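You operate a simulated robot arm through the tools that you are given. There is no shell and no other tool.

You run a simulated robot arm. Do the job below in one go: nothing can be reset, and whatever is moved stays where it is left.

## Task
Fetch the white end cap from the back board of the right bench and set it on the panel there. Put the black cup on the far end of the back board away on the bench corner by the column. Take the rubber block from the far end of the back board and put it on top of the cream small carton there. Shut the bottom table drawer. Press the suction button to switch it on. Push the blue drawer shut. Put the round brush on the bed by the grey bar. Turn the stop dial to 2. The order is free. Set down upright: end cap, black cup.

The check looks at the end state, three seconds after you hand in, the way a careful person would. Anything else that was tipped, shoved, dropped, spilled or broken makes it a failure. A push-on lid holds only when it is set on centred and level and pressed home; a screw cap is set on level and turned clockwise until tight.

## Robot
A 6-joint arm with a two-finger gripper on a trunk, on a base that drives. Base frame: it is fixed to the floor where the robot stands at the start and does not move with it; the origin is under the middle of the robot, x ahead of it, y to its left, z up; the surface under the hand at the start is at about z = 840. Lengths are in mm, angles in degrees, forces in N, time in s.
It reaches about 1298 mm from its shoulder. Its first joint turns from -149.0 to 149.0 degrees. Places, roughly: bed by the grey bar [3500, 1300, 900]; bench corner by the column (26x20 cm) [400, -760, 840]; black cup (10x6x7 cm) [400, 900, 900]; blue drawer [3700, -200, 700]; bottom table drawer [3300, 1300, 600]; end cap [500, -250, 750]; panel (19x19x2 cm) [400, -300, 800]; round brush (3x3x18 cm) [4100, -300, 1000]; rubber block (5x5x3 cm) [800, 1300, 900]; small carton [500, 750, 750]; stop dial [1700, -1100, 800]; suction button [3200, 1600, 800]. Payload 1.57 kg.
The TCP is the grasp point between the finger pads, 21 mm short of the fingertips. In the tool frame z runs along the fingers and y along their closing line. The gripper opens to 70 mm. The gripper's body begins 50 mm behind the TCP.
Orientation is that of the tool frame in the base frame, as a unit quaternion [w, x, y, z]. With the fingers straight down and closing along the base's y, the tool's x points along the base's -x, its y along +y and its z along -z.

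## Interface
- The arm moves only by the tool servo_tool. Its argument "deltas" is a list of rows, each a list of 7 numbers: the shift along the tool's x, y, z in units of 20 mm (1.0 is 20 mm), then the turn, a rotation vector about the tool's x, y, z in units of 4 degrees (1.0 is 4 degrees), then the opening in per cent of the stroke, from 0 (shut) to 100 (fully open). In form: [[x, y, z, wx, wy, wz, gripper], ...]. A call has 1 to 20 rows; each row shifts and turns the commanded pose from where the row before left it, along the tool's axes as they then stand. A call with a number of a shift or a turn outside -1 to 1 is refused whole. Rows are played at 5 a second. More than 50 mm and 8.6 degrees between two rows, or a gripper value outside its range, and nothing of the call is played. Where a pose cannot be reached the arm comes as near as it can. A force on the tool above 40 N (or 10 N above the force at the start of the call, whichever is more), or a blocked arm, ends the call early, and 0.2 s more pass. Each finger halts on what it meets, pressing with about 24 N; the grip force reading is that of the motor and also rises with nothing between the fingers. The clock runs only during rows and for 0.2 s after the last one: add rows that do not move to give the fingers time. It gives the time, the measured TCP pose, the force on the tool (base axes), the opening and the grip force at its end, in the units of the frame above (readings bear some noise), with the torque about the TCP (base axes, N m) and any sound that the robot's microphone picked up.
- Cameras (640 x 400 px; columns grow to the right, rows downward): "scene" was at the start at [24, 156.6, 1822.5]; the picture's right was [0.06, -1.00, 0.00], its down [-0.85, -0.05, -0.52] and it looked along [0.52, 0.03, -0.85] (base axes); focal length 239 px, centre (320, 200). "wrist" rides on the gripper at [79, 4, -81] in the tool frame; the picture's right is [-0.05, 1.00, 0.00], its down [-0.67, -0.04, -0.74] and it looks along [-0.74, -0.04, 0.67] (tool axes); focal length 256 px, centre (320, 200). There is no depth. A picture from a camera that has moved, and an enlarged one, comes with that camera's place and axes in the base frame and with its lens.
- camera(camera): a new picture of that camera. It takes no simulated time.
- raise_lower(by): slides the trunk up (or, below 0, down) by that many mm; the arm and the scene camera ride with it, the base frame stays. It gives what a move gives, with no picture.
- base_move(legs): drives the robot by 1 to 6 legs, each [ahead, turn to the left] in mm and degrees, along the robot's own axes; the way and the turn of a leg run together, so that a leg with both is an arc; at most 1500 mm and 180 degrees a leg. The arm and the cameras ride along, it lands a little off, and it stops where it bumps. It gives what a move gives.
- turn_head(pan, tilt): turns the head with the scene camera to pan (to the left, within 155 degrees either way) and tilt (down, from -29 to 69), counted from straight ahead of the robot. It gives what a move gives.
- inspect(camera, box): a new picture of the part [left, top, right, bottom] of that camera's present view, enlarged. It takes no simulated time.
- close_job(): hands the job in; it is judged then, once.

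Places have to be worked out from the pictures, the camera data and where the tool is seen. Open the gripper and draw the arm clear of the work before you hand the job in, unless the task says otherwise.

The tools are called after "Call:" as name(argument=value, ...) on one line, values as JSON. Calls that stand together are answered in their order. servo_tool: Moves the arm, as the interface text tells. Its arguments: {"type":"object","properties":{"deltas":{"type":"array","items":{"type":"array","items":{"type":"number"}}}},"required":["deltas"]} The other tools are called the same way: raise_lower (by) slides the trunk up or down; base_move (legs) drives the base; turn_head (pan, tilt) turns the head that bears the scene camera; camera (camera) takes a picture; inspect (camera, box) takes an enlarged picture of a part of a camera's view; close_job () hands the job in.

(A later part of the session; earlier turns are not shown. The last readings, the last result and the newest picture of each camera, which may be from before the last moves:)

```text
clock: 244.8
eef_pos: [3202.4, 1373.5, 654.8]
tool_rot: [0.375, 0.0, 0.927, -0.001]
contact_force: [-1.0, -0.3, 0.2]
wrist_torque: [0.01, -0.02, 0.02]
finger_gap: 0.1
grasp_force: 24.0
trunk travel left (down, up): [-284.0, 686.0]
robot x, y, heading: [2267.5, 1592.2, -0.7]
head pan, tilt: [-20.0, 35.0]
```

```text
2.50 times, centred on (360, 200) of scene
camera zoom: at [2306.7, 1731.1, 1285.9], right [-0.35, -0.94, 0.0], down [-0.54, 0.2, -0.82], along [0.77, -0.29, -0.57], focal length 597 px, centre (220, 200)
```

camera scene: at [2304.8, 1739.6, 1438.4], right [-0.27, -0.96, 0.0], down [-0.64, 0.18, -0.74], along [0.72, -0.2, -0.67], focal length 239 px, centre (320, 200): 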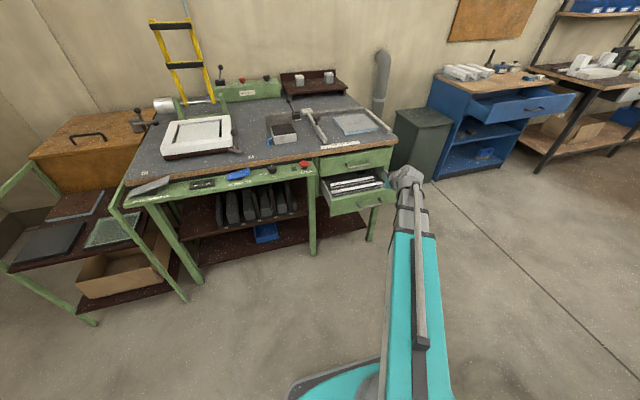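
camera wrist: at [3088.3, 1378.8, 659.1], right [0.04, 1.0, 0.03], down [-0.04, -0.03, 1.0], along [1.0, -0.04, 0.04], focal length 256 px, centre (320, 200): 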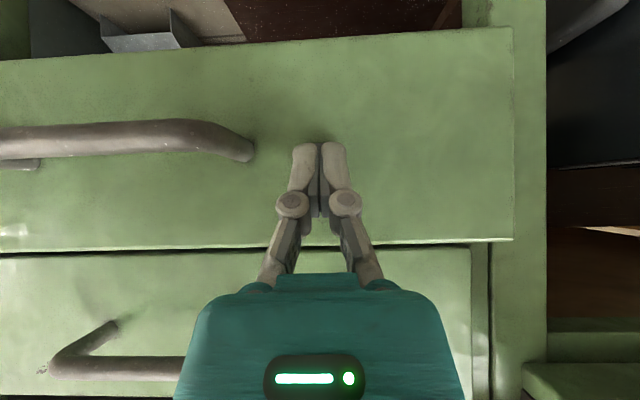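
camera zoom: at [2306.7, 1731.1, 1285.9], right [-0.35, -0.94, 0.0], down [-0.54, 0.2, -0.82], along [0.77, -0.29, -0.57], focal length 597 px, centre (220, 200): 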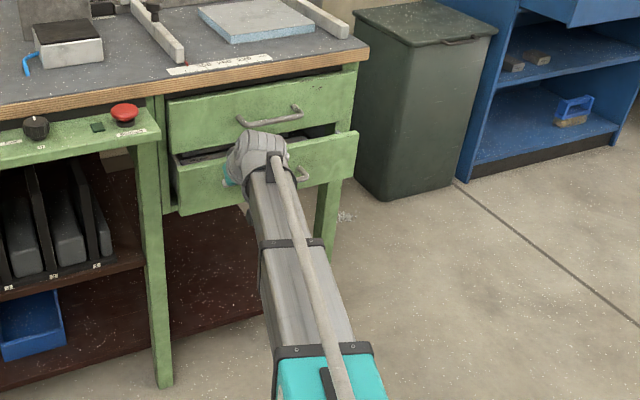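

The drawer moves freely and is nearly shut. I keep pushing until it stops.

Call:
servo_tool(deltas=[[-0.36, 0, 0.348, 0, 0, 0, 0], [-0.36, 0, 0.348, 0, 0, 0, 0], [-0.36, 0, 0.348, 0, 0, 0, 0], [-0.18, 0, 0.174, 0, 0, 0, 0], [-0.18, 0, 0.174, 0, 0, 0, 0], [-0.18, 0, 0.174, 0, 0, 0, 0], [-0.18, 0, 0.174, 0, 0, 0, 0], [-0.18, 0, 0.174, 0, 0, 0, 0], [-0.18, 0, 0.174, 0, 0, 0, 0], [-0.18, 0, 0.174, 0, 0, 0, 0], [-0.18, 0, 0.174, 0, 0, 0, 0]])

Call:
camera(camera="wrist")

Call:
inspect(camera="scene", box=[260, 120, 460, 280])

```text
clock: 246.3
eef_pos: [3244.4, 1373.2, 654.0]
tool_rot: [0.368, -0.002, 0.93, -0.001]
contact_force: [-7.2, -0.5, 1.8]
wrist_torque: [0.01, 0.03, 0.04]
finger_gap: 0.0
grasp_force: 29.1
trunk travel left (down, up): [-284.0, 686.0]
robot x, y, heading: [2270.1, 1590.7, -0.6]
head pan, tilt: [-20.0, 35.0]
stopped in row 7: the force on the tool passed its limit at 47 N (the readings are from after the stop); the commanded pose is now the measured one
```

```text
taken
camera wrist: at [3130.5, 1378.4, 659.4], right [0.04, 1.0, 0.03], down [-0.02, -0.03, 1.0], along [1.0, -0.04, 0.02], focal length 256 px, centre (320, 200)
```

wrist: 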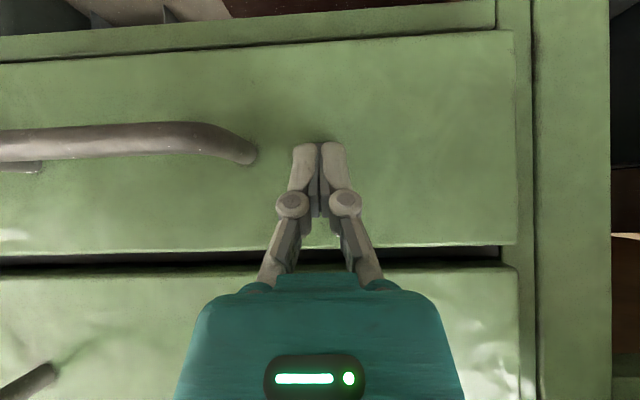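

```text
2.50 times, centred on (360, 200) of scene
camera zoom: at [2305.9, 1731.1, 1286.0], right [-0.35, -0.94, 0.0], down [-0.54, 0.2, -0.82], along [0.77, -0.29, -0.57], focal length 597 px, centre (220, 200)
```

zoom: 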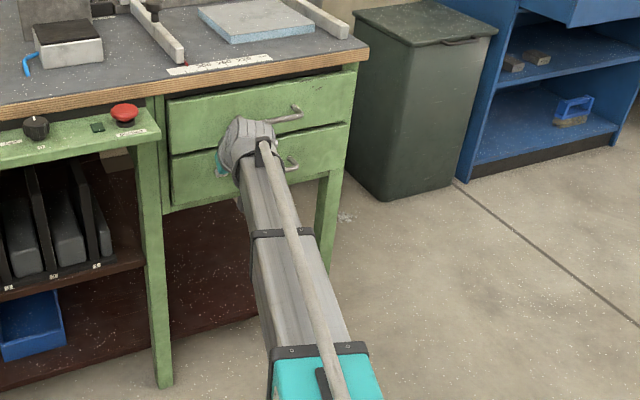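

The push ended hard at the stop and the two drawer faces look flush. I back off and check.

Call:
servo_tool(deltas=[[0.719, 0, -0.695, 0, 0, 0, 0], [0.719, 0, -0.695, 0, 0, 0, 0], [0.719, 0, -0.695, 0, 0, 0, 0], [0.719, 0, -0.695, 0, 0, 0, 0], [0.719, 0, -0.695, 0, 0, 0, 0], [0.719, 0, -0.695, 0, 0, 0, 0], [0.719, 0, -0.695, 0, 0, 0, 0], [0.719, 0, -0.695, 0, 0, 0, 0], [0.719, 0, -0.695, 0, 0, 0, 0], [0.719, 0, -0.695, 0, 0, 0, 0], [0.719, 0, -0.695, 0, 0, 0, 0]])

Call:
camera(camera="wrist")

Call:
inspect(camera="scene", box=[260, 120, 460, 280])

```text
clock: 248.7
eef_pos: [3024.7, 1373.1, 653.4]
tool_rot: [0.368, -0.001, 0.93, -0.001]
contact_force: [-0.5, 0.3, 0.2]
wrist_torque: [-0.01, 0.01, 0.01]
finger_gap: 0.1
grasp_force: 28.4
out of reach, approached as far as the arm can: row 10
trunk travel left (down, up): [-284.0, 686.0]
robot x, y, heading: [2268.5, 1591.8, -0.9]
head pan, tilt: [-20.0, 35.0]
```

```text
taken
camera wrist: at [2910.9, 1377.7, 658.8], right [0.04, 1.0, 0.03], down [-0.02, -0.03, 1.0], along [1.0, -0.04, 0.02], focal length 256 px, centre (320, 200)
```

wrist: 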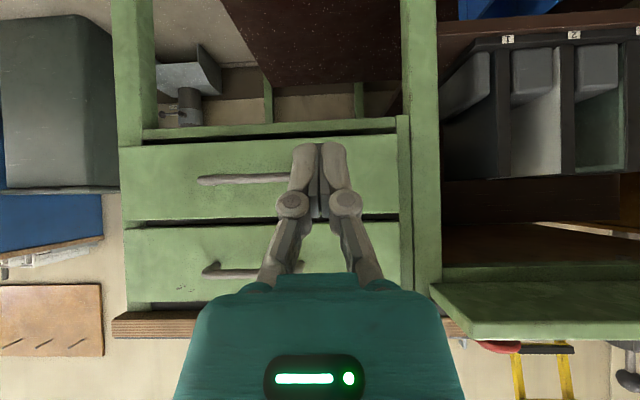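

```text
2.50 times, centred on (360, 200) of scene
camera zoom: at [2306.7, 1731.1, 1285.9], right [-0.35, -0.94, 0.0], down [-0.54, 0.2, -0.82], along [0.77, -0.29, -0.57], focal length 597 px, centre (220, 200)
```

zoom: 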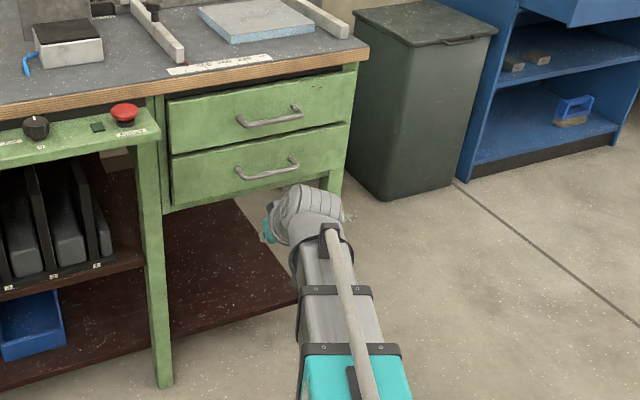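

Both drawers look closed. I zoom to compare the gaps of the two faces.

Call:
inspect(camera="wrist", box=[90, 110, 300, 320])

Call:
inspect(camera="scene", box=[300, 140, 400, 210])

```text
1.90 times, centred on (195, 215) of wrist
camera zoom: at [2910.9, 1377.7, 658.8], right [0.04, 1.0, 0.03], down [-0.02, -0.03, 1.0], along [1.0, -0.04, 0.02], focal length 488 px, centre (558, 171)
```

zoom: 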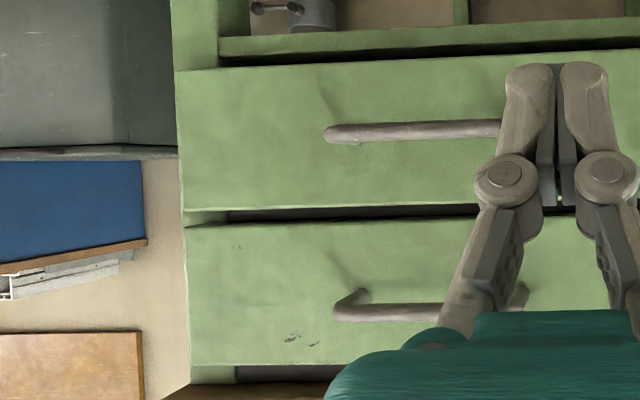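

```text
5.71 times, centred on (350, 175) of scene
camera zoom: at [2306.7, 1731.1, 1285.9], right [-0.35, -0.94, 0.0], down [-0.54, 0.2, -0.82], along [0.77, -0.29, -0.57], focal length 1365 px, centre (149, 343)
```

zoom: 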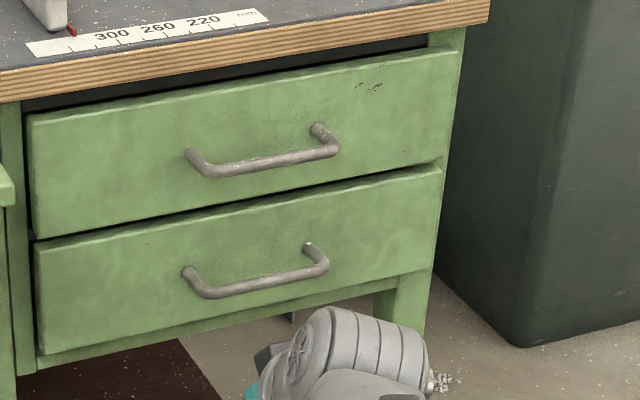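

Both drawers are flush. Next the suction button: triangulation puts its top at about (3222, 1562, 826), facing up. I raise, set the tool vertical again, and move above it.

Call:
raise_lower(by=345)

Call:
servo_tool(deltas=[[0, 0, 0, 0, 0.98, 0, 0], [0, 0, 0, 0, 0.98, 0, 0], [0, 0, 0, 0, 0.98, 0, 0], [0, 0, 0, 0, 0.98, 0, 0], [0, 0, 0, 0, 0.98, 0, 0], [0, 0, 0, 0, 0.98, 0, 0], [0, 0, 0, 0, 0.98, 0, 0], [0, 0, 0, 0, 0.98, 0, 0], [0, 0, 0, 0, 0.98, 0, 0], [0, 0, 0, 0, 0.98, 0, 0], [0, 0, 0, 0, 0.98, 0, 0], [0, 0, 0, 0, 0, 0, 0]])

Call:
servo_tool(deltas=[[-0.3, 1, 0, 0, 0, 0, 0], [-0.3, 1, 0, 0, 0, 0, 0], [-0.3, 1, 0, 0, 0, 0, 0], [-0.3, 1, 0, 0, 0, 0, 0], [-0.3, 1, 0, 0, 0, 0, 0], [-0.3, 1, 0, 0, 0, 0, 0], [-0.3, 1, 0, 0, 0, 0, 0], [-0.3, 1, 0, 0, 0, 0, 0], [-0.3, 1, 0, 0, 0, 0, 0], [-0.3, 0.4, 0, 0, 0, 0, 0], [0, 0, 0, 0, 0, 0, 0]])

Call:
camera(camera="wrist")

```text
clock: 252.1
eef_pos: [3026.1, 1372.4, 998.2]
tool_rot: [0.37, -0.002, 0.929, 0.0]
contact_force: [-0.1, -0.3, -1.2]
wrist_torque: [0.02, -0.03, -0.01]
finger_gap: 0.1
grasp_force: 28.5
trunk travel left (down, up): [-629.0, 341.0]
robot x, y, heading: [2265.6, 1593.3, -0.8]
head pan, tilt: [-20.0, 35.0]
```

```text
clock: 254.7
eef_pos: [3024.9, 1373.7, 947.6]
tool_rot: [0.001, -0.002, 1.0, -0.001]
contact_force: [0.2, -0.3, -0.1]
wrist_torque: [0.01, 0.01, 0.0]
finger_gap: 0.0
grasp_force: 29.1
out of reach, approached as far as the arm can: row 1, 2, 3, 4, 5, 6, 7, 8, 10
trunk travel left (down, up): [-629.0, 341.0]
robot x, y, heading: [2264.4, 1595.6, -0.6]
head pan, tilt: [-20.0, 35.0]
```

```text
clock: 257.1
eef_pos: [3084.4, 1560.3, 948.5]
tool_rot: [0.001, -0.002, 1.0, -0.001]
contact_force: [0.0, 0.1, 0.2]
wrist_torque: [-0.04, 0.04, 0.0]
finger_gap: 0.0
grasp_force: 28.2
trunk travel left (down, up): [-629.0, 341.0]
robot x, y, heading: [2267.1, 1590.5, -0.6]
head pan, tilt: [-20.0, 35.0]
```

```text
taken
camera wrist: at [3004.6, 1566.2, 1029.5], right [0.05, 1.0, 0.0], down [0.66, -0.03, 0.75], along [0.75, -0.04, -0.67], focal length 256 px, centre (320, 200)
```

wrist: 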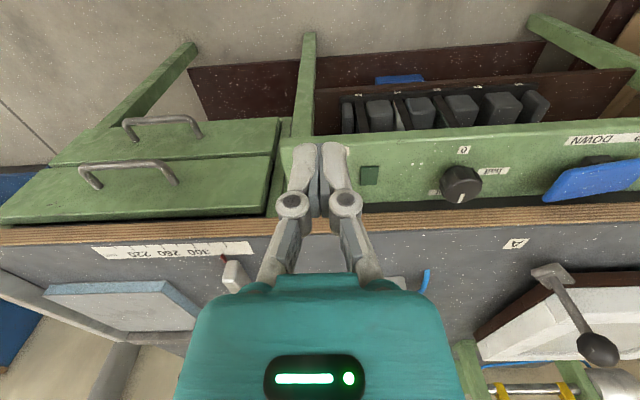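

The button is hidden behind the fingers; I shift sideways and toward it to see it.

Call:
servo_tool(deltas=[[-1, -1, 0, 0, 0, 0, 0], [-1, -1, 0, 0, 0, 0, 0], [-1, -1, 0, 0, 0, 0, 0], [-1, -0.5, 0, 0, 0, 0, 0], [0, 0, 0, 0, 0, 0, 0]])

Call:
camera(camera="wrist")

Call:
inspect(camera="wrist", box=[300, 60, 460, 160])

```text
clock: 258.3
eef_pos: [3165.4, 1489.4, 946.8]
tool_rot: [0.001, -0.001, 1.0, -0.001]
contact_force: [0.3, -0.2, 0.2]
wrist_torque: [0.0, 0.02, 0.03]
finger_gap: 0.0
grasp_force: 28.7
trunk travel left (down, up): [-629.0, 341.0]
robot x, y, heading: [2269.9, 1591.6, -0.7]
head pan, tilt: [-20.0, 35.0]
```

```text
taken
camera wrist: at [3084.7, 1495.1, 1029.4], right [0.05, 1.0, 0.0], down [0.66, -0.03, 0.75], along [0.75, -0.04, -0.67], focal length 256 px, centre (320, 200)
```

wrist: 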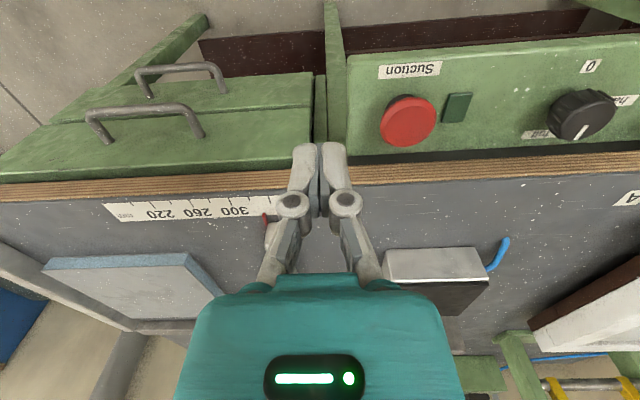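

```text
4.00 times, centred on (380, 110) of wrist
camera zoom: at [3084.7, 1495.1, 1029.4], right [0.05, 1.0, 0.0], down [0.66, -0.03, 0.75], along [0.75, -0.04, -0.67], focal length 1024 px, centre (80, 560)
```

zoom: 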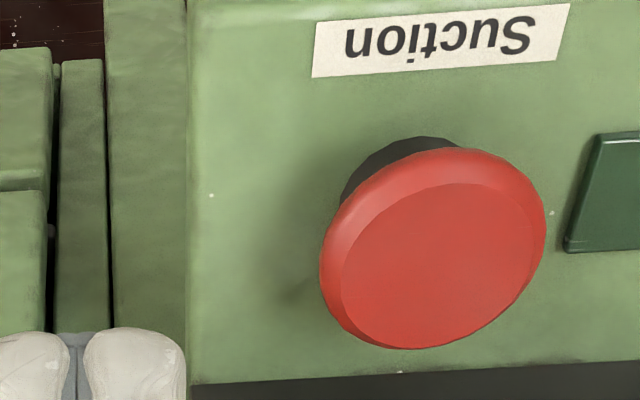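

The label confirms it: the red mushroom is "Suction", facing straight up at about (3218, 1567). I move above it and lower close.

Call:
servo_tool(deltas=[[-0.66, 0.96, 0, 0, 0, 0, 0], [-0.66, 0.96, 0, 0, 0, 0, 0], [-0.66, 0.96, 0, 0, 0, 0, 0], [-0.66, 0.96, 0, 0, 0, 0, 0], [0, 0, 0, 0, 0, 0, 0]])

Call:
raise_lower(by=-85)

Call:
camera(camera="wrist")

Call:
inspect(camera="scene", box=[220, 120, 380, 240])

```text
clock: 259.5
eef_pos: [3218.1, 1570.1, 948.5]
tool_rot: [0.001, -0.001, 1.0, 0.0]
contact_force: [-0.7, -0.6, 0.0]
wrist_torque: [-0.01, 0.02, 0.0]
finger_gap: 0.0
grasp_force: 28.6
trunk travel left (down, up): [-629.0, 341.0]
robot x, y, heading: [2267.1, 1591.2, -0.7]
head pan, tilt: [-20.0, 35.0]
```

```text
clock: 260.7
eef_pos: [3216.6, 1569.7, 863.8]
tool_rot: [0.001, -0.002, 1.0, -0.001]
contact_force: [-0.7, 0.4, -0.1]
wrist_torque: [-0.02, 0.01, 0.0]
finger_gap: 0.1
grasp_force: 28.7
trunk travel left (down, up): [-544.0, 426.0]
robot x, y, heading: [2265.9, 1588.2, -0.6]
head pan, tilt: [-20.0, 35.0]
```

```text
taken
camera wrist: at [3137.5, 1574.8, 944.6], right [0.05, 1.0, 0.0], down [0.66, -0.03, 0.75], along [0.75, -0.04, -0.67], focal length 256 px, centre (320, 200)
```

wrist: 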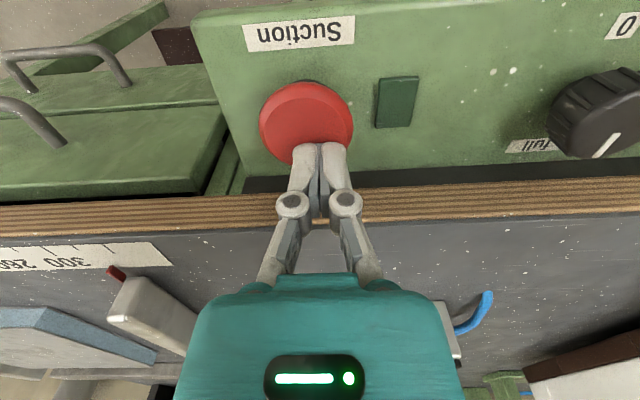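

```text
3.33 times, centred on (300, 180) of scene
camera zoom: at [2306.6, 1731.1, 1545.9], right [-0.35, -0.94, 0.0], down [-0.54, 0.2, -0.82], along [0.77, -0.29, -0.57], focal length 796 px, centre (387, 267)
```

zoom: 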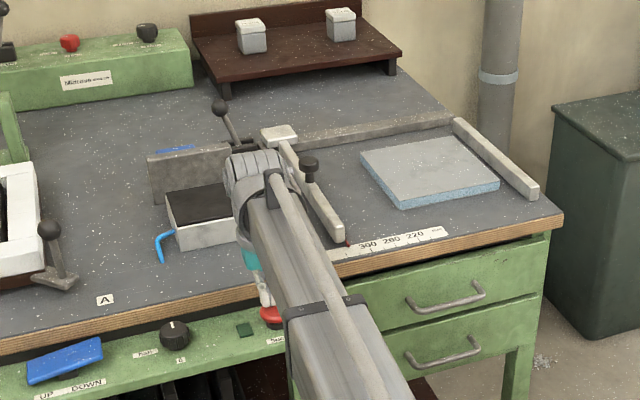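

The button centre reads (3211, 1564); I trim a few mm and press down in small steps.

Call:
servo_tool(deltas=[[0.3, -0.25, 0, 0, 0, 0, 0], [0, 0, 0, 0, 0, 0, 0]])

Call:
raise_lower(by=-14)

Call:
raise_lower(by=-3)

Call:
raise_lower(by=-3)

```text
clock: 261.3
eef_pos: [3213.2, 1565.7, 863.3]
tool_rot: [0.001, -0.002, 1.0, 0.0]
contact_force: [-0.1, 0.6, 0.3]
wrist_torque: [0.03, -0.02, -0.04]
finger_gap: 0.2
grasp_force: 28.3
trunk travel left (down, up): [-544.0, 426.0]
robot x, y, heading: [2267.8, 1592.4, -0.7]
head pan, tilt: [-20.0, 35.0]
```

```text
clock: 261.9
eef_pos: [3212.2, 1564.5, 850.0]
tool_rot: [0.002, -0.002, 1.0, -0.001]
contact_force: [7.9, -0.5, 21.5]
wrist_torque: [-0.02, -0.13, 0.02]
finger_gap: 5.9
grasp_force: 28.3
trunk travel left (down, up): [-530.0, 440.0]
robot x, y, heading: [2267.4, 1593.1, -0.4]
head pan, tilt: [-20.0, 35.0]
heard: click
```

```text
clock: 262.3
eef_pos: [3212.1, 1564.2, 849.3]
tool_rot: [0.004, -0.001, 1.0, -0.002]
contact_force: [1.1, -0.9, 32.8]
wrist_torque: [-0.02, 0.04, -0.01]
finger_gap: 6.2
grasp_force: 28.5
trunk travel left (down, up): [-528.0, 442.0]
robot x, y, heading: [2265.6, 1593.0, -0.5]
head pan, tilt: [-20.0, 35.0]
stopped: the force on the tool passed its limit at 44 N (the readings are from after the stop); the commanded pose is now the measured one
```

```text
clock: 262.7
eef_pos: [3210.4, 1564.6, 849.4]
tool_rot: [0.005, -0.001, 1.0, -0.001]
contact_force: [0.4, -0.8, 40.6]
wrist_torque: [-0.03, 0.1, -0.04]
finger_gap: 6.2
grasp_force: 29.0
trunk travel left (down, up): [-527.0, 443.0]
robot x, y, heading: [2269.8, 1589.0, -0.3]
head pan, tilt: [-20.0, 35.0]
stopped: the force on the tool passed its limit at 46 N (the readings are from after the stop); the commanded pose is now the measured one
```

A click was heard. I raise off and check the lamp.

Call:
raise_lower(by=100)

Call:
camera(camera="wrist")

Call:
inspect(camera="scene", box=[220, 120, 380, 240])

```text
clock: 264.1
eef_pos: [3213.7, 1565.6, 946.3]
tool_rot: [0.003, -0.002, 1.0, -0.002]
contact_force: [-0.1, -0.3, 0.3]
wrist_torque: [0.01, -0.01, -0.02]
finger_gap: 0.0
grasp_force: 28.7
trunk travel left (down, up): [-627.0, 343.0]
robot x, y, heading: [2267.9, 1590.4, -0.5]
head pan, tilt: [-20.0, 35.0]
```

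```text
taken
camera wrist: at [3133.4, 1569.9, 1026.8], right [0.05, 1.0, 0.0], down [0.66, -0.03, 0.75], along [0.75, -0.04, -0.66], focal length 256 px, centre (320, 200)
```

wrist: 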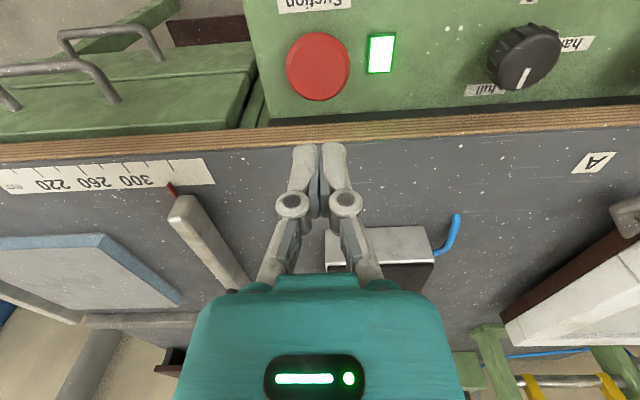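

```text
3.33 times, centred on (300, 180) of scene
camera zoom: at [2306.9, 1731.1, 1628.6], right [-0.35, -0.94, 0.0], down [-0.54, 0.2, -0.82], along [0.77, -0.29, -0.57], focal length 796 px, centre (387, 267)
```

zoom: 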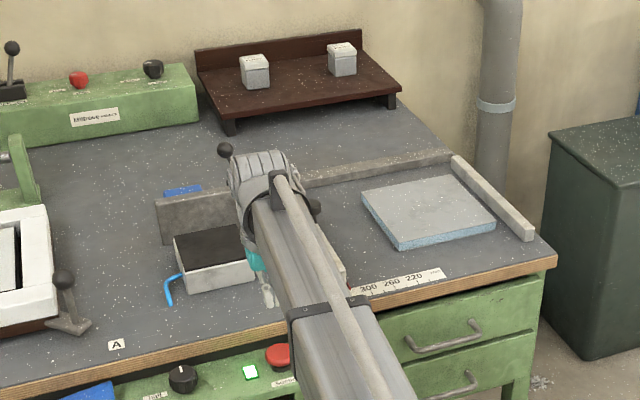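

The lamp lit green: suction is on. Next the blue cabinet: I retract and raise the arm, then drive down the aisle.

Call:
raise_lower(by=180)

Call:
servo_tool(deltas=[[1, 0, 0, 0, 0, 0, 0], [1, 0, 0, 0, 0, 0, 0], [1, 0, 0, 0, 0, 0, 0], [1, 0, 0, 0, 0, 0, 0], [1, 0, 0, 0, 0, 0, 0], [1, 0, 0, 0, 0, 0, 0], [1, 0, 0, 0, 0, 0, 0], [1, 0, 0, 0, 0, 0, 0], [1, 0, 0, 0, 0, 0, 0], [1, 0, 0, 0, 0, 0, 0], [1, 0, 0, 0, 0, 0, 0], [1, 0, 0, 0, 0, 0, 0], [1, 0, 0, 0, 0, 0, 0], [1, 0, 0, 0, 0, 0, 0], [1, 0, 0, 0, 0, 0, 0], [1, 0, 0, 0, 0, 0, 0], [1, 0, 0, 0, 0, 0, 0], [0, 0, 0, 0, 0, 0, 0]])

Call:
turn_head(pan=-60, tilt=30)

Call:
camera(camera="scene")

Call:
turn_head(pan=-110, tilt=30)

Call:
camera(camera="scene")

```text
clock: 266.1
eef_pos: [3213.2, 1565.2, 1126.0]
tool_rot: [0.004, -0.002, 1.0, -0.002]
contact_force: [0.2, -0.2, 0.1]
wrist_torque: [0.0, 0.02, -0.02]
finger_gap: 0.0
grasp_force: 28.8
trunk travel left (down, up): [-807.0, 163.0]
robot x, y, heading: [2266.7, 1595.5, -0.7]
head pan, tilt: [-20.0, 35.0]
```

```text
clock: 269.9
eef_pos: [2873.9, 1563.5, 1126.1]
tool_rot: [0.002, -0.001, 1.0, -0.002]
contact_force: [0.4, -0.2, 0.4]
wrist_torque: [0.01, -0.04, 0.01]
finger_gap: 0.0
grasp_force: 28.3
trunk travel left (down, up): [-807.0, 163.0]
robot x, y, heading: [2267.8, 1590.8, -0.6]
head pan, tilt: [-20.0, 35.0]
```

```text
clock: 270.9
eef_pos: [2873.2, 1563.1, 1126.1]
tool_rot: [0.003, -0.002, 1.0, -0.001]
contact_force: [0.8, -0.1, -0.6]
wrist_torque: [-0.01, -0.01, 0.0]
finger_gap: 0.1
grasp_force: 29.2
trunk travel left (down, up): [-807.0, 163.0]
robot x, y, heading: [2270.2, 1592.6, -0.3]
head pan, tilt: [-60.0, 30.0]
```

```text
taken
camera scene: at [2268.6, 1683.3, 1816.4], right [-0.87, -0.49, 0.0], down [-0.25, 0.44, -0.87], along [0.43, -0.75, -0.5], focal length 239 px, centre (320, 200)
```

scene: 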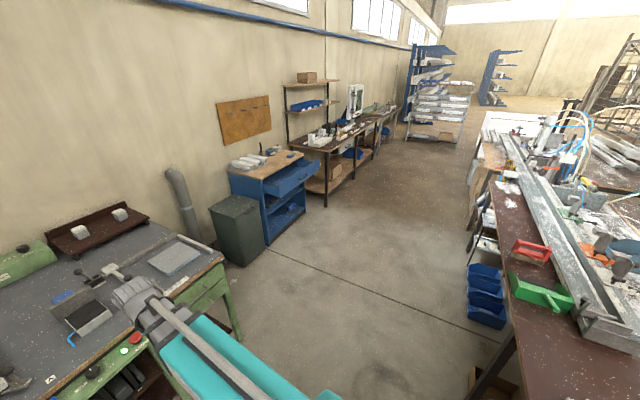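

```text
clock: 272.1
eef_pos: [2873.2, 1563.3, 1125.6]
tool_rot: [0.004, -0.003, 1.0, -0.002]
contact_force: [0.4, 0.2, -0.6]
wrist_torque: [0.0, 0.02, -0.04]
finger_gap: 0.2
grasp_force: 28.1
trunk travel left (down, up): [-807.0, 163.0]
robot x, y, heading: [2268.9, 1592.9, -0.8]
head pan, tilt: [-110.0, 30.0]
```

```text
taken
camera scene: at [2192.4, 1677.4, 1816.5], right [-0.94, 0.35, 0.0], down [0.18, 0.47, -0.87], along [-0.3, -0.81, -0.5], focal length 239 px, centre (320, 200)
```

scene: 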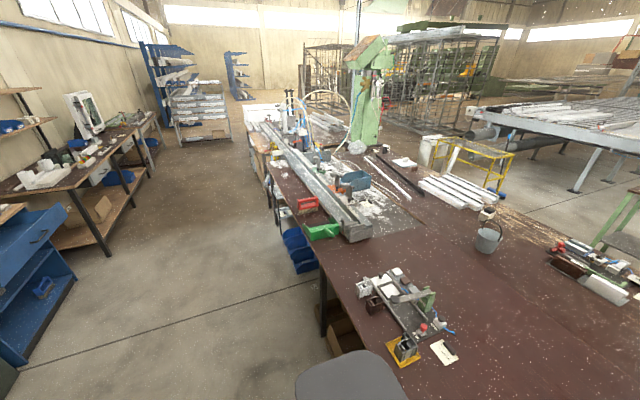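

The aisle is clear. I drive to face the blue cabinet.

Call:
base_move(legs=[[0, -89.5], [1480, 0], [300, 0], [0, 90], [450, 0]])

Call:
turn_head(pan=0, tilt=35)

Call:
camera(camera="scene")

Call:
camera(camera="wrist")

```text
clock: 297.3
eef_pos: [3311.8, -267.0, 1125.5]
tool_rot: [0.003, 0.011, 1.0, -0.003]
contact_force: [-0.1, 0.6, 0.1]
wrist_torque: [-0.01, 0.01, 0.01]
finger_gap: 0.0
grasp_force: 28.6
trunk travel left (down, up): [-807.0, 163.0]
robot x, y, heading: [2704.7, -226.0, -1.7]
head pan, tilt: [-110.0, 30.0]
```

```text
clock: 299.1
eef_pos: [3310.4, -269.1, 1125.5]
tool_rot: [0.003, 0.011, 1.0, -0.002]
contact_force: [0.4, -0.2, -0.3]
wrist_torque: [0.02, 0.03, 0.0]
finger_gap: 0.2
grasp_force: 28.5
trunk travel left (down, up): [-807.0, 163.0]
robot x, y, heading: [2705.3, -224.6, -1.9]
head pan, tilt: [0.0, 35.0]
```

```text
taken
camera scene: at [2754.4, -58.5, 1808.7], right [-0.03, -1.0, 0.0], down [-0.57, 0.02, -0.82], along [0.82, -0.03, -0.57], focal length 239 px, centre (320, 200)
```

scene: 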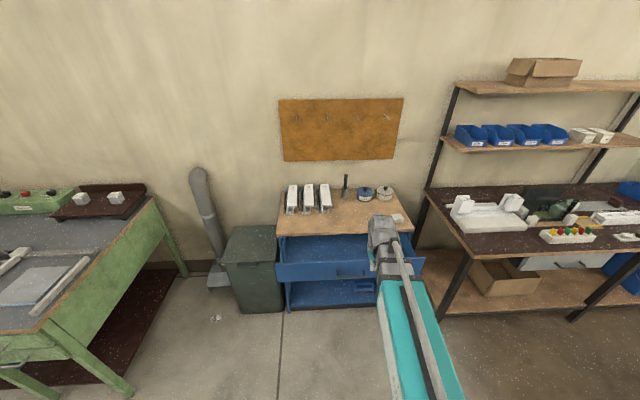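

```text
taken
camera wrist: at [3230.4, -261.2, 1207.0], right [0.07, 1.0, 0.0], down [0.66, -0.05, 0.75], along [0.75, -0.06, -0.66], focal length 256 px, centre (320, 200)
```

wrist: 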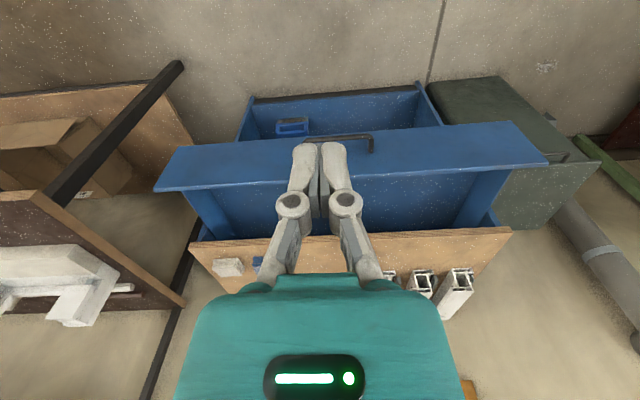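

Call:
inspect(camera="scene", box=[260, 150, 450, 320])

Call:
inspect(camera="scene", box=[310, 160, 420, 235])

```text
2.35 times, centred on (355, 235) of scene
camera zoom: at [2754.4, -58.5, 1808.7], right [-0.03, -1.0, 0.0], down [-0.57, 0.02, -0.82], along [0.82, -0.03, -0.57], focal length 562 px, centre (238, 118)
```

zoom: 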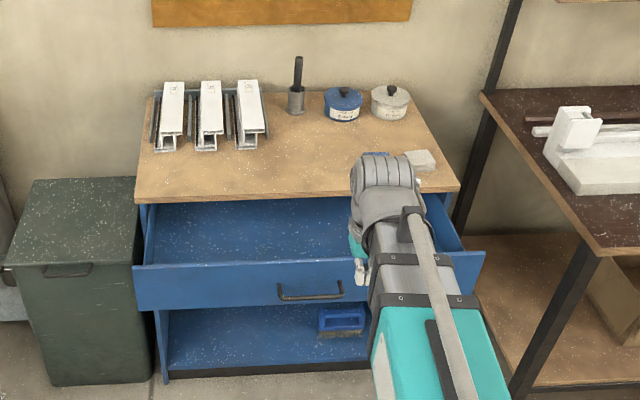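

```text
5.33 times, centred on (365, 198) of scene
camera zoom: at [2754.4, -58.5, 1808.7], right [-0.03, -1.0, 0.0], down [-0.57, 0.02, -0.82], along [0.82, -0.03, -0.57], focal length 1274 px, centre (80, 213)
```

zoom: 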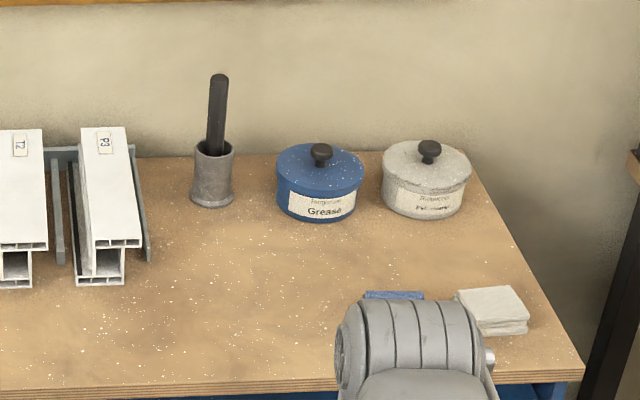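

The round brush stands handle-up in a metal holder on the cabinet. First I shut the blue drawer the same way: tilt the fingers forward and lower in front of it.

Call:
servo_tool(deltas=[[-1, 0, 0, 0, 0, 0, 0], [-1, 0, 0, 0, 0, 0, 0], [-1, 0, 0, 0, 0, 0, 0], [-1, 0, 0, 0, 0, 0, 0], [0, 0, 0, 0, -1, 0, 0], [0, 0, 0, 0, -1, 0, 0], [0, 0, 0, 0, -1, 0, 0], [0, 0, 0, 0, -1, 0, 0], [0, 0, 0, 0, -1, 0, 0], [0, 0, 0, 0, -1, 0, 0], [0, 0, 0, 0, -1, 0, 0], [0, 0, 0, 0, -1, 0, 0], [0, 0, 0, 0, -1, 0, 0], [0, 0, 0, 0, -1, 0, 0], [0, 0, 0, 0, -1, 0, 0], [0, 0, 0, 0, 0, 0, 0]])

Call:
raise_lower(by=-300)

Call:
camera(camera="wrist")

Call:
camera(camera="scene")

```text
clock: 302.5
eef_pos: [3390.0, -270.4, 1179.1]
tool_rot: [0.378, 0.007, 0.926, -0.004]
contact_force: [-0.1, 0.5, 0.2]
wrist_torque: [0.02, -0.01, 0.0]
finger_gap: 0.0
grasp_force: 28.6
out of reach, approached as far as the arm can: row 7, 8, 9, 10, 11, 12, 13, 14, 15
trunk travel left (down, up): [-807.0, 163.0]
robot x, y, heading: [2704.6, -225.3, -2.0]
head pan, tilt: [0.0, 35.0]
```

```text
clock: 305.5
eef_pos: [3391.4, -268.9, 878.8]
tool_rot: [0.378, 0.008, 0.926, -0.005]
contact_force: [0.0, -0.8, 0.7]
wrist_torque: [-0.03, 0.03, 0.01]
finger_gap: 0.0
grasp_force: 28.2
trunk travel left (down, up): [-507.0, 463.0]
robot x, y, heading: [2706.7, -228.0, -2.0]
head pan, tilt: [0.0, 35.0]
```

```text
taken
camera wrist: at [3276.4, -262.1, 882.0], right [0.06, 1.0, 0.03], down [-0.04, -0.03, 1.0], along [1.0, -0.06, 0.04], focal length 256 px, centre (320, 200)
```

wrist: 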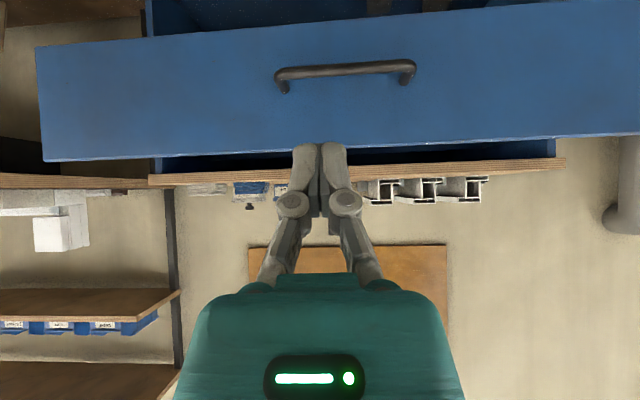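

```text
taken
camera scene: at [2754.3, -58.4, 1508.7], right [-0.03, -1.0, 0.0], down [-0.57, 0.02, -0.82], along [0.82, -0.03, -0.57], focal length 239 px, centre (320, 200)
```

scene: 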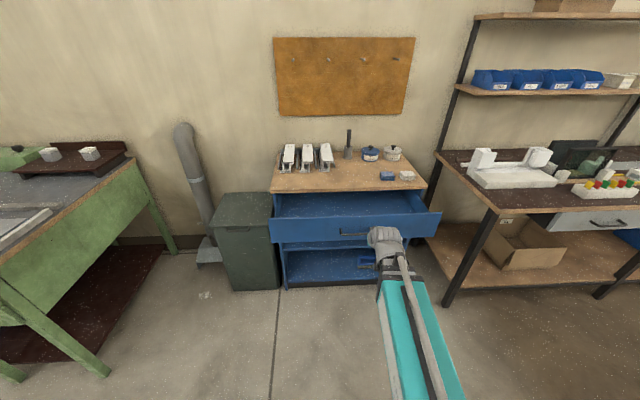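

The blue drawer's face is at x≈3580, z 687–835, with the handle at z≈740. I lower so the fingertips meet the face above the handle at z≈800 and advance.

Call:
raise_lower(by=-64)

Call:
servo_tool(deltas=[[-0.714, 0, 0.7, 0, 0, 0, 0], [-0.714, 0, 0.7, 0, 0, 0, 0], [-0.714, 0, 0.7, 0, 0, 0, 0], [-0.714, 0, 0.7, 0, 0, 0, 0], [-0.714, 0, 0.7, 0, 0, 0, 0], [-0.714, 0, 0.7, 0, 0, 0, 0], [-0.714, 0, 0.7, 0, 0, 0, 0], [0, 0, 0, 0, 0, 0, 0]])

Call:
camera(camera="wrist")

Call:
inspect(camera="scene", box=[250, 130, 460, 300])

```text
clock: 306.6
eef_pos: [3390.8, -268.9, 815.4]
tool_rot: [0.377, 0.008, 0.926, -0.005]
contact_force: [0.9, -0.2, -0.1]
wrist_torque: [-0.03, -0.02, 0.01]
finger_gap: 0.0
grasp_force: 28.4
trunk travel left (down, up): [-443.0, 527.0]
robot x, y, heading: [2706.9, -228.1, -1.9]
head pan, tilt: [0.0, 35.0]
```

```text
clock: 308.4
eef_pos: [3529.3, -269.9, 814.2]
tool_rot: [0.377, 0.008, 0.926, -0.005]
contact_force: [0.5, -0.1, -0.3]
wrist_torque: [0.01, 0.0, 0.02]
finger_gap: 0.1
grasp_force: 29.1
trunk travel left (down, up): [-443.0, 527.0]
robot x, y, heading: [2708.7, -224.6, -1.7]
head pan, tilt: [0.0, 35.0]
```

```text
taken
camera wrist: at [3415.6, -264.0, 817.9], right [0.06, 1.0, 0.03], down [-0.04, -0.03, 1.0], along [1.0, -0.06, 0.04], focal length 256 px, centre (320, 200)
```

wrist: 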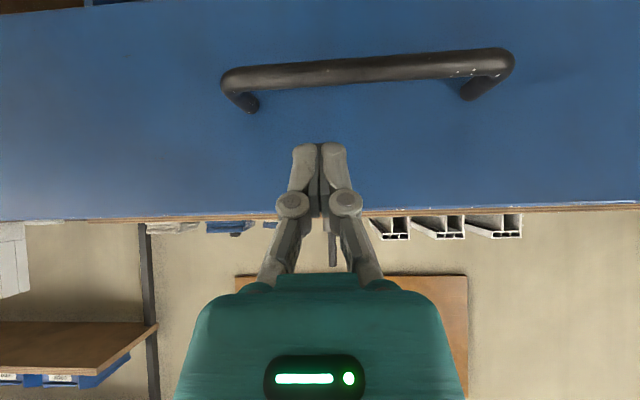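

```text
2.35 times, centred on (355, 215) of scene
camera zoom: at [2754.5, -58.4, 1444.6], right [-0.03, -1.0, 0.0], down [-0.57, 0.02, -0.82], along [0.82, -0.03, -0.57], focal length 562 px, centre (238, 165)
```

zoom: 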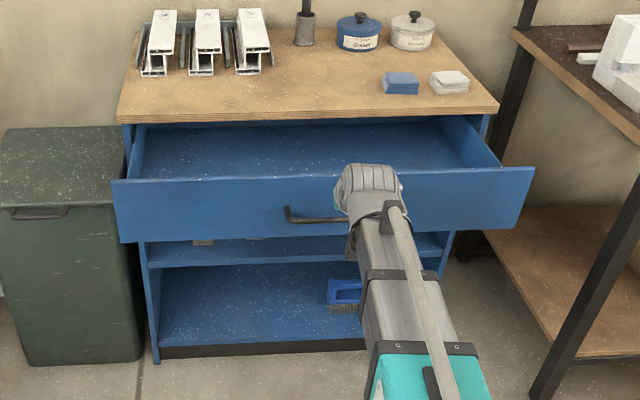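

Fingertips are about to touch the face above the handle. I push.

Call:
servo_tool(deltas=[[-0.357, 0, 0.35, 0, 0, 0, 0], [-0.357, 0, 0.35, 0, 0, 0, 0], [-0.357, 0, 0.35, 0, 0, 0, 0], [-0.357, 0, 0.35, 0, 0, 0, 0], [-0.357, 0, 0.35, 0, 0, 0, 0], [-0.357, 0, 0.35, 0, 0, 0, 0], [-0.357, 0, 0.35, 0, 0, 0, 0], [-0.357, 0, 0.35, 0, 0, 0, 0], [-0.357, 0, 0.35, 0, 0, 0, 0], [-0.357, 0, 0.35, 0, 0, 0, 0], [-0.357, 0, 0.35, 0, 0, 0, 0], [-0.357, 0, 0.35, 0, 0, 0, 0], [-0.357, 0, 0.35, 0, 0, 0, 0], [-0.357, 0, 0.35, 0, 0, 0, 0], [-0.357, 0, 0.35, 0, 0, 0, 0], [-0.357, 0, 0.35, 0, 0, 0, 0], [-0.357, 0, 0.35, 0, 0, 0, 0], [-0.357, 0, 0.35, 0, 0, 0, 0]])

Call:
camera(camera="wrist")

Call:
inspect(camera="scene", box=[250, 130, 460, 300])

```text
clock: 312.2
eef_pos: [3709.1, -275.8, 813.7]
tool_rot: [0.377, 0.007, 0.926, -0.004]
contact_force: [0.5, 0.0, 0.6]
wrist_torque: [0.03, 0.0, 0.01]
finger_gap: 0.0
grasp_force: 28.1
trunk travel left (down, up): [-443.0, 527.0]
robot x, y, heading: [2705.3, -226.1, -1.7]
head pan, tilt: [0.0, 35.0]
```

```text
taken
camera wrist: at [3596.3, -268.6, 817.9], right [0.06, 1.0, 0.03], down [-0.04, -0.03, 1.0], along [1.0, -0.06, 0.04], focal length 256 px, centre (320, 200)
```

wrist: 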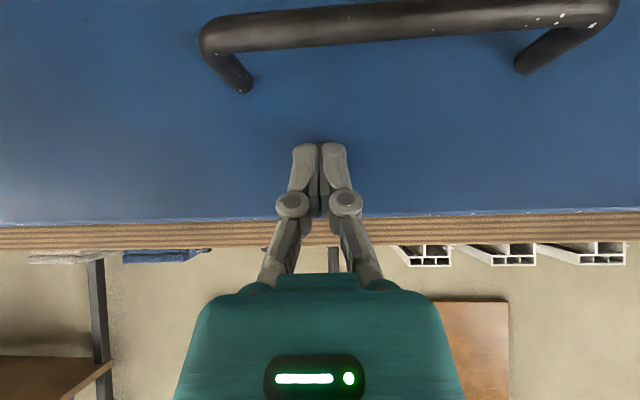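

```text
2.35 times, centred on (355, 215) of scene
camera zoom: at [2754.5, -58.5, 1444.6], right [-0.03, -1.0, 0.0], down [-0.57, 0.02, -0.82], along [0.82, -0.03, -0.57], focal length 562 px, centre (238, 165)
```

zoom: 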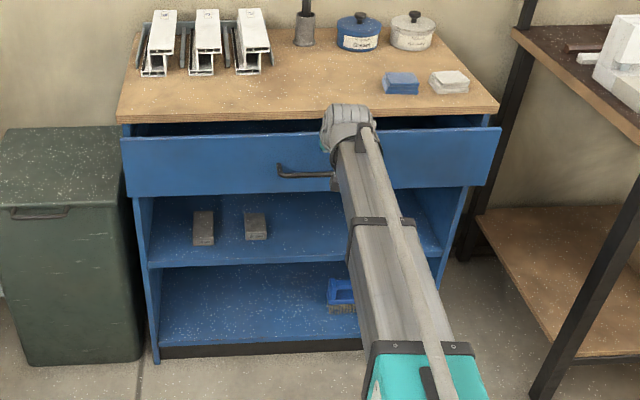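

Nearly closed; I keep pushing with fine steps until it stops.

Call:
servo_tool(deltas=[[-0.357, 0, 0.35, 0, 0, 0, 0], [-0.357, 0, 0.35, 0, 0, 0, 0], [-0.18, 0, 0.175, 0, 0, 0, 0], [-0.18, 0, 0.175, 0, 0, 0, 0], [-0.18, 0, 0.175, 0, 0, 0, 0], [-0.18, 0, 0.175, 0, 0, 0, 0], [-0.18, 0, 0.175, 0, 0, 0, 0], [-0.18, 0, 0.175, 0, 0, 0, 0], [-0.18, 0, 0.175, 0, 0, 0, 0], [-0.18, 0, 0.175, 0, 0, 0, 0], [-0.18, 0, 0.175, 0, 0, 0, 0], [-0.18, 0, 0.175, 0, 0, 0, 0], [-0.18, 0, 0.175, 0, 0, 0, 0], [-0.18, 0, 0.175, 0, 0, 0, 0], [-0.18, 0, 0.175, 0, 0, 0, 0], [-0.18, 0, 0.175, 0, 0, 0, 0]])

Call:
inspect(camera="scene", box=[250, 130, 460, 300])

Call:
camera(camera="wrist")

```text
clock: 314.4
eef_pos: [3764.5, -275.3, 813.2]
tool_rot: [0.372, 0.007, 0.928, -0.006]
contact_force: [-8.3, -0.6, 3.1]
wrist_torque: [0.01, 0.06, 0.07]
finger_gap: 0.1
grasp_force: 28.5
trunk travel left (down, up): [-443.0, 527.0]
robot x, y, heading: [2706.3, -223.9, -1.7]
head pan, tilt: [0.0, 35.0]
stopped in row 11: the force on the tool passed its limit at 46 N (the readings are from after the stop); the commanded pose is now the measured one
```

```text
2.35 times, centred on (355, 215) of scene
camera zoom: at [2753.1, -58.5, 1444.9], right [-0.03, -1.0, 0.0], down [-0.57, 0.02, -0.82], along [0.82, -0.03, -0.57], focal length 562 px, centre (238, 165)
```

zoom: 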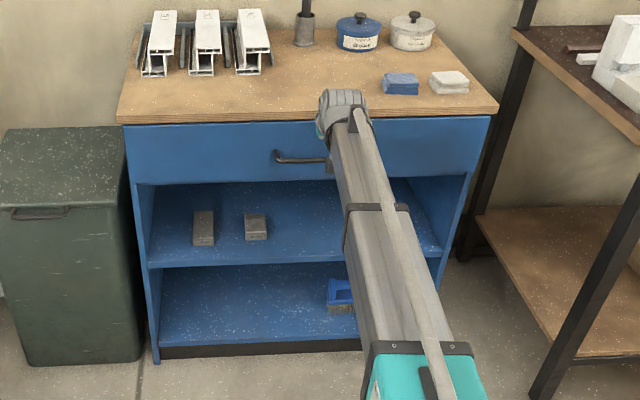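

```text
taken
camera wrist: at [3649.8, -268.6, 818.7], right [0.06, 1.0, 0.03], down [-0.03, -0.03, 1.0], along [1.0, -0.06, 0.03], focal length 256 px, centre (320, 200)
```

wrist: 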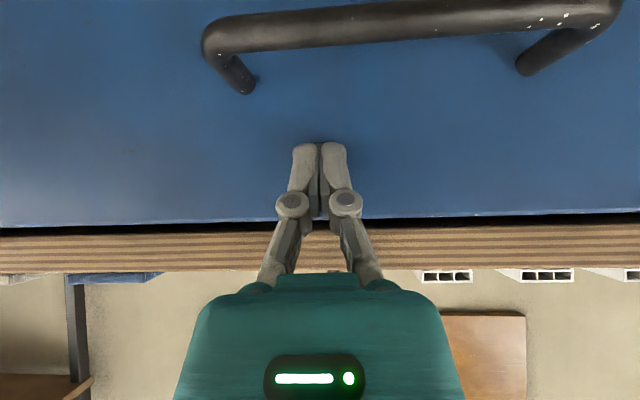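

The drawer hit its stop and looks shut. I back off, raise, return the tool to vertical, open the gripper, and drive closer for the brush.

Call:
servo_tool(deltas=[[0.714, 0, -0.7, 0, 0, 0, 0], [0.714, 0, -0.7, 0, 0, 0, 0], [0.714, 0, -0.7, 0, 0, 0, 0], [0.714, 0, -0.7, 0, 0, 0, 0], [0.714, 0, -0.7, 0, 0, 0, 0], [0.714, 0, -0.7, 0, 0, 0, 0], [0.714, 0, -0.7, 0, 0, 0, 0], [0.714, 0, -0.7, 0, 0, 0, 0], [0.714, 0, -0.7, 0, 0, 0, 0], [0.714, 0, -0.7, 0, 0, 0, 0], [0.714, 0, -0.7, 0, 0, 0, 0], [0.714, 0, -0.7, 0, 0, 0, 0], [0.714, 0, -0.7, 0, 0, 0, 0], [0.714, 0, -0.7, 0, 0, 0, 0]])

Call:
raise_lower(by=400)

Call:
servo_tool(deltas=[[0, 0, 0, 0, 0.99, 0, 40], [0, 0, 0, 0, 0.99, 0, 60], [0, 0, 0, 0, 0.99, 0, 100], [0, 0, 0, 0, 0.99, 0, 100], [0, 0, 0, 0, 0.99, 0, 100], [0, 0, 0, 0, 0.99, 0, 100], [0, 0, 0, 0, 0.99, 0, 100], [0, 0, 0, 0, 0.99, 0, 100], [0, 0, 0, 0, 0.99, 0, 100], [0, 0, 0, 0, 0.99, 0, 100], [0, 0, 0, 0, 0.99, 0, 100], [0, 0, 0, 0, 0, 0, 100]])

Call:
camera(camera="scene")

```text
clock: 317.4
eef_pos: [3486.4, -270.0, 813.2]
tool_rot: [0.371, 0.008, 0.929, -0.005]
contact_force: [-0.2, -0.2, -0.8]
wrist_torque: [0.01, -0.01, 0.03]
finger_gap: 0.0
grasp_force: 28.6
out of reach, approached as far as the arm can: row 12
trunk travel left (down, up): [-443.0, 527.0]
robot x, y, heading: [2706.8, -225.5, -2.0]
head pan, tilt: [0.0, 35.0]
```

```text
clock: 321.2
eef_pos: [3487.0, -269.8, 1212.5]
tool_rot: [0.371, 0.007, 0.928, -0.004]
contact_force: [-0.2, 0.4, 0.5]
wrist_torque: [-0.03, 0.02, 0.02]
finger_gap: 0.1
grasp_force: 28.5
trunk travel left (down, up): [-843.0, 127.0]
robot x, y, heading: [2708.4, -225.8, -2.4]
head pan, tilt: [0.0, 35.0]
```

```text
clock: 323.9
eef_pos: [3486.3, -269.9, 1161.6]
tool_rot: [0.0, 0.009, 1.0, -0.002]
contact_force: [-0.3, 0.1, -0.8]
wrist_torque: [0.04, 0.01, 0.01]
finger_gap: 69.9
grasp_force: 0.0
out of reach, approached as far as the arm can: row 1, 2, 3, 4, 5, 6, 7, 8, 10
trunk travel left (down, up): [-843.0, 127.0]
robot x, y, heading: [2703.7, -230.7, -1.9]
head pan, tilt: [0.0, 35.0]
```

```text
taken
camera scene: at [2754.2, -58.4, 1844.7], right [-0.03, -1.0, 0.0], down [-0.57, 0.02, -0.82], along [0.82, -0.03, -0.57], focal length 239 px, centre (320, 200)
```

scene: 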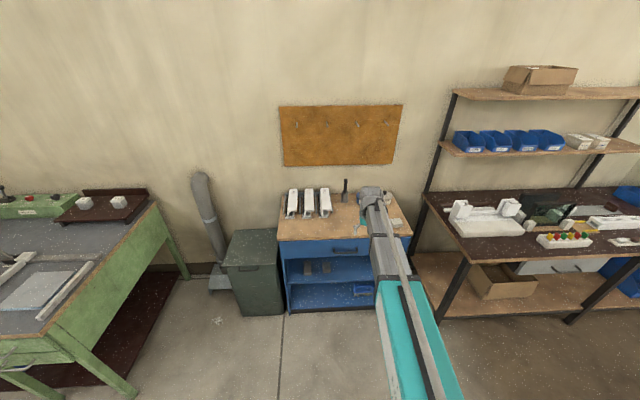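

The blue drawer is shut. I drive forward 340 mm and straighten the heading.

Call:
base_move(legs=[[0, 2], [340, 0]])

Call:
camera(camera="wrist")

Call:
turn_head(pan=-10, tilt=35)

Call:
camera(camera="scene")

```text
clock: 326.9
eef_pos: [3836.3, -240.8, 1161.5]
tool_rot: [0.002, -0.009, 1.0, -0.002]
contact_force: [0.2, 0.0, -0.2]
wrist_torque: [0.02, 0.02, -0.01]
finger_gap: 70.3
grasp_force: 0.1
trunk travel left (down, up): [-843.0, 127.0]
robot x, y, heading: [3050.7, -226.1, 0.3]
head pan, tilt: [0.0, 35.0]
```

```text
taken
camera wrist: at [3756.0, -236.7, 1243.2], right [0.03, 1.0, 0.0], down [0.67, -0.02, 0.75], along [0.75, -0.03, -0.67], focal length 256 px, centre (320, 200)
```

wrist: 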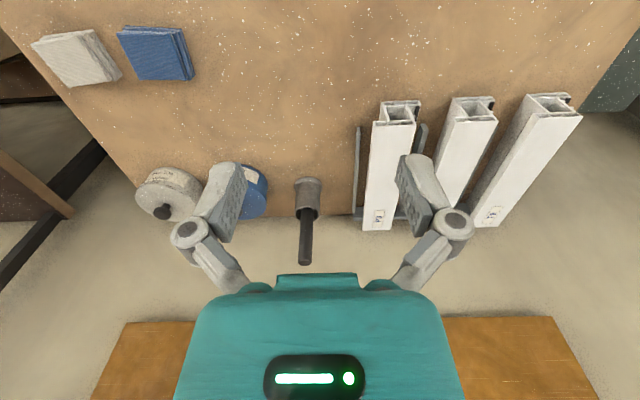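

```text
clock: 327.6
eef_pos: [3836.4, -239.6, 1161.5]
tool_rot: [0.001, -0.009, 1.0, -0.002]
contact_force: [-0.2, 0.1, 0.0]
wrist_torque: [0.04, -0.01, -0.01]
finger_gap: 70.3
grasp_force: 0.1
trunk travel left (down, up): [-843.0, 127.0]
robot x, y, heading: [3052.6, -228.5, 0.4]
head pan, tilt: [-10.0, 35.0]
```

```text
taken
camera scene: at [3094.5, -70.3, 1844.6], right [-0.17, -0.99, 0.0], down [-0.57, 0.1, -0.82], along [0.81, -0.14, -0.57], focal length 239 px, centre (320, 200)
```

scene: 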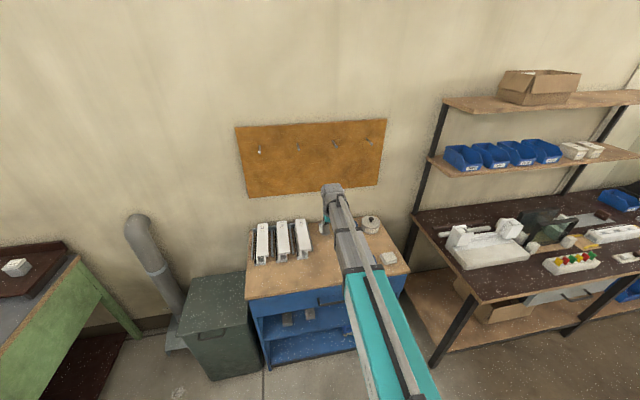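

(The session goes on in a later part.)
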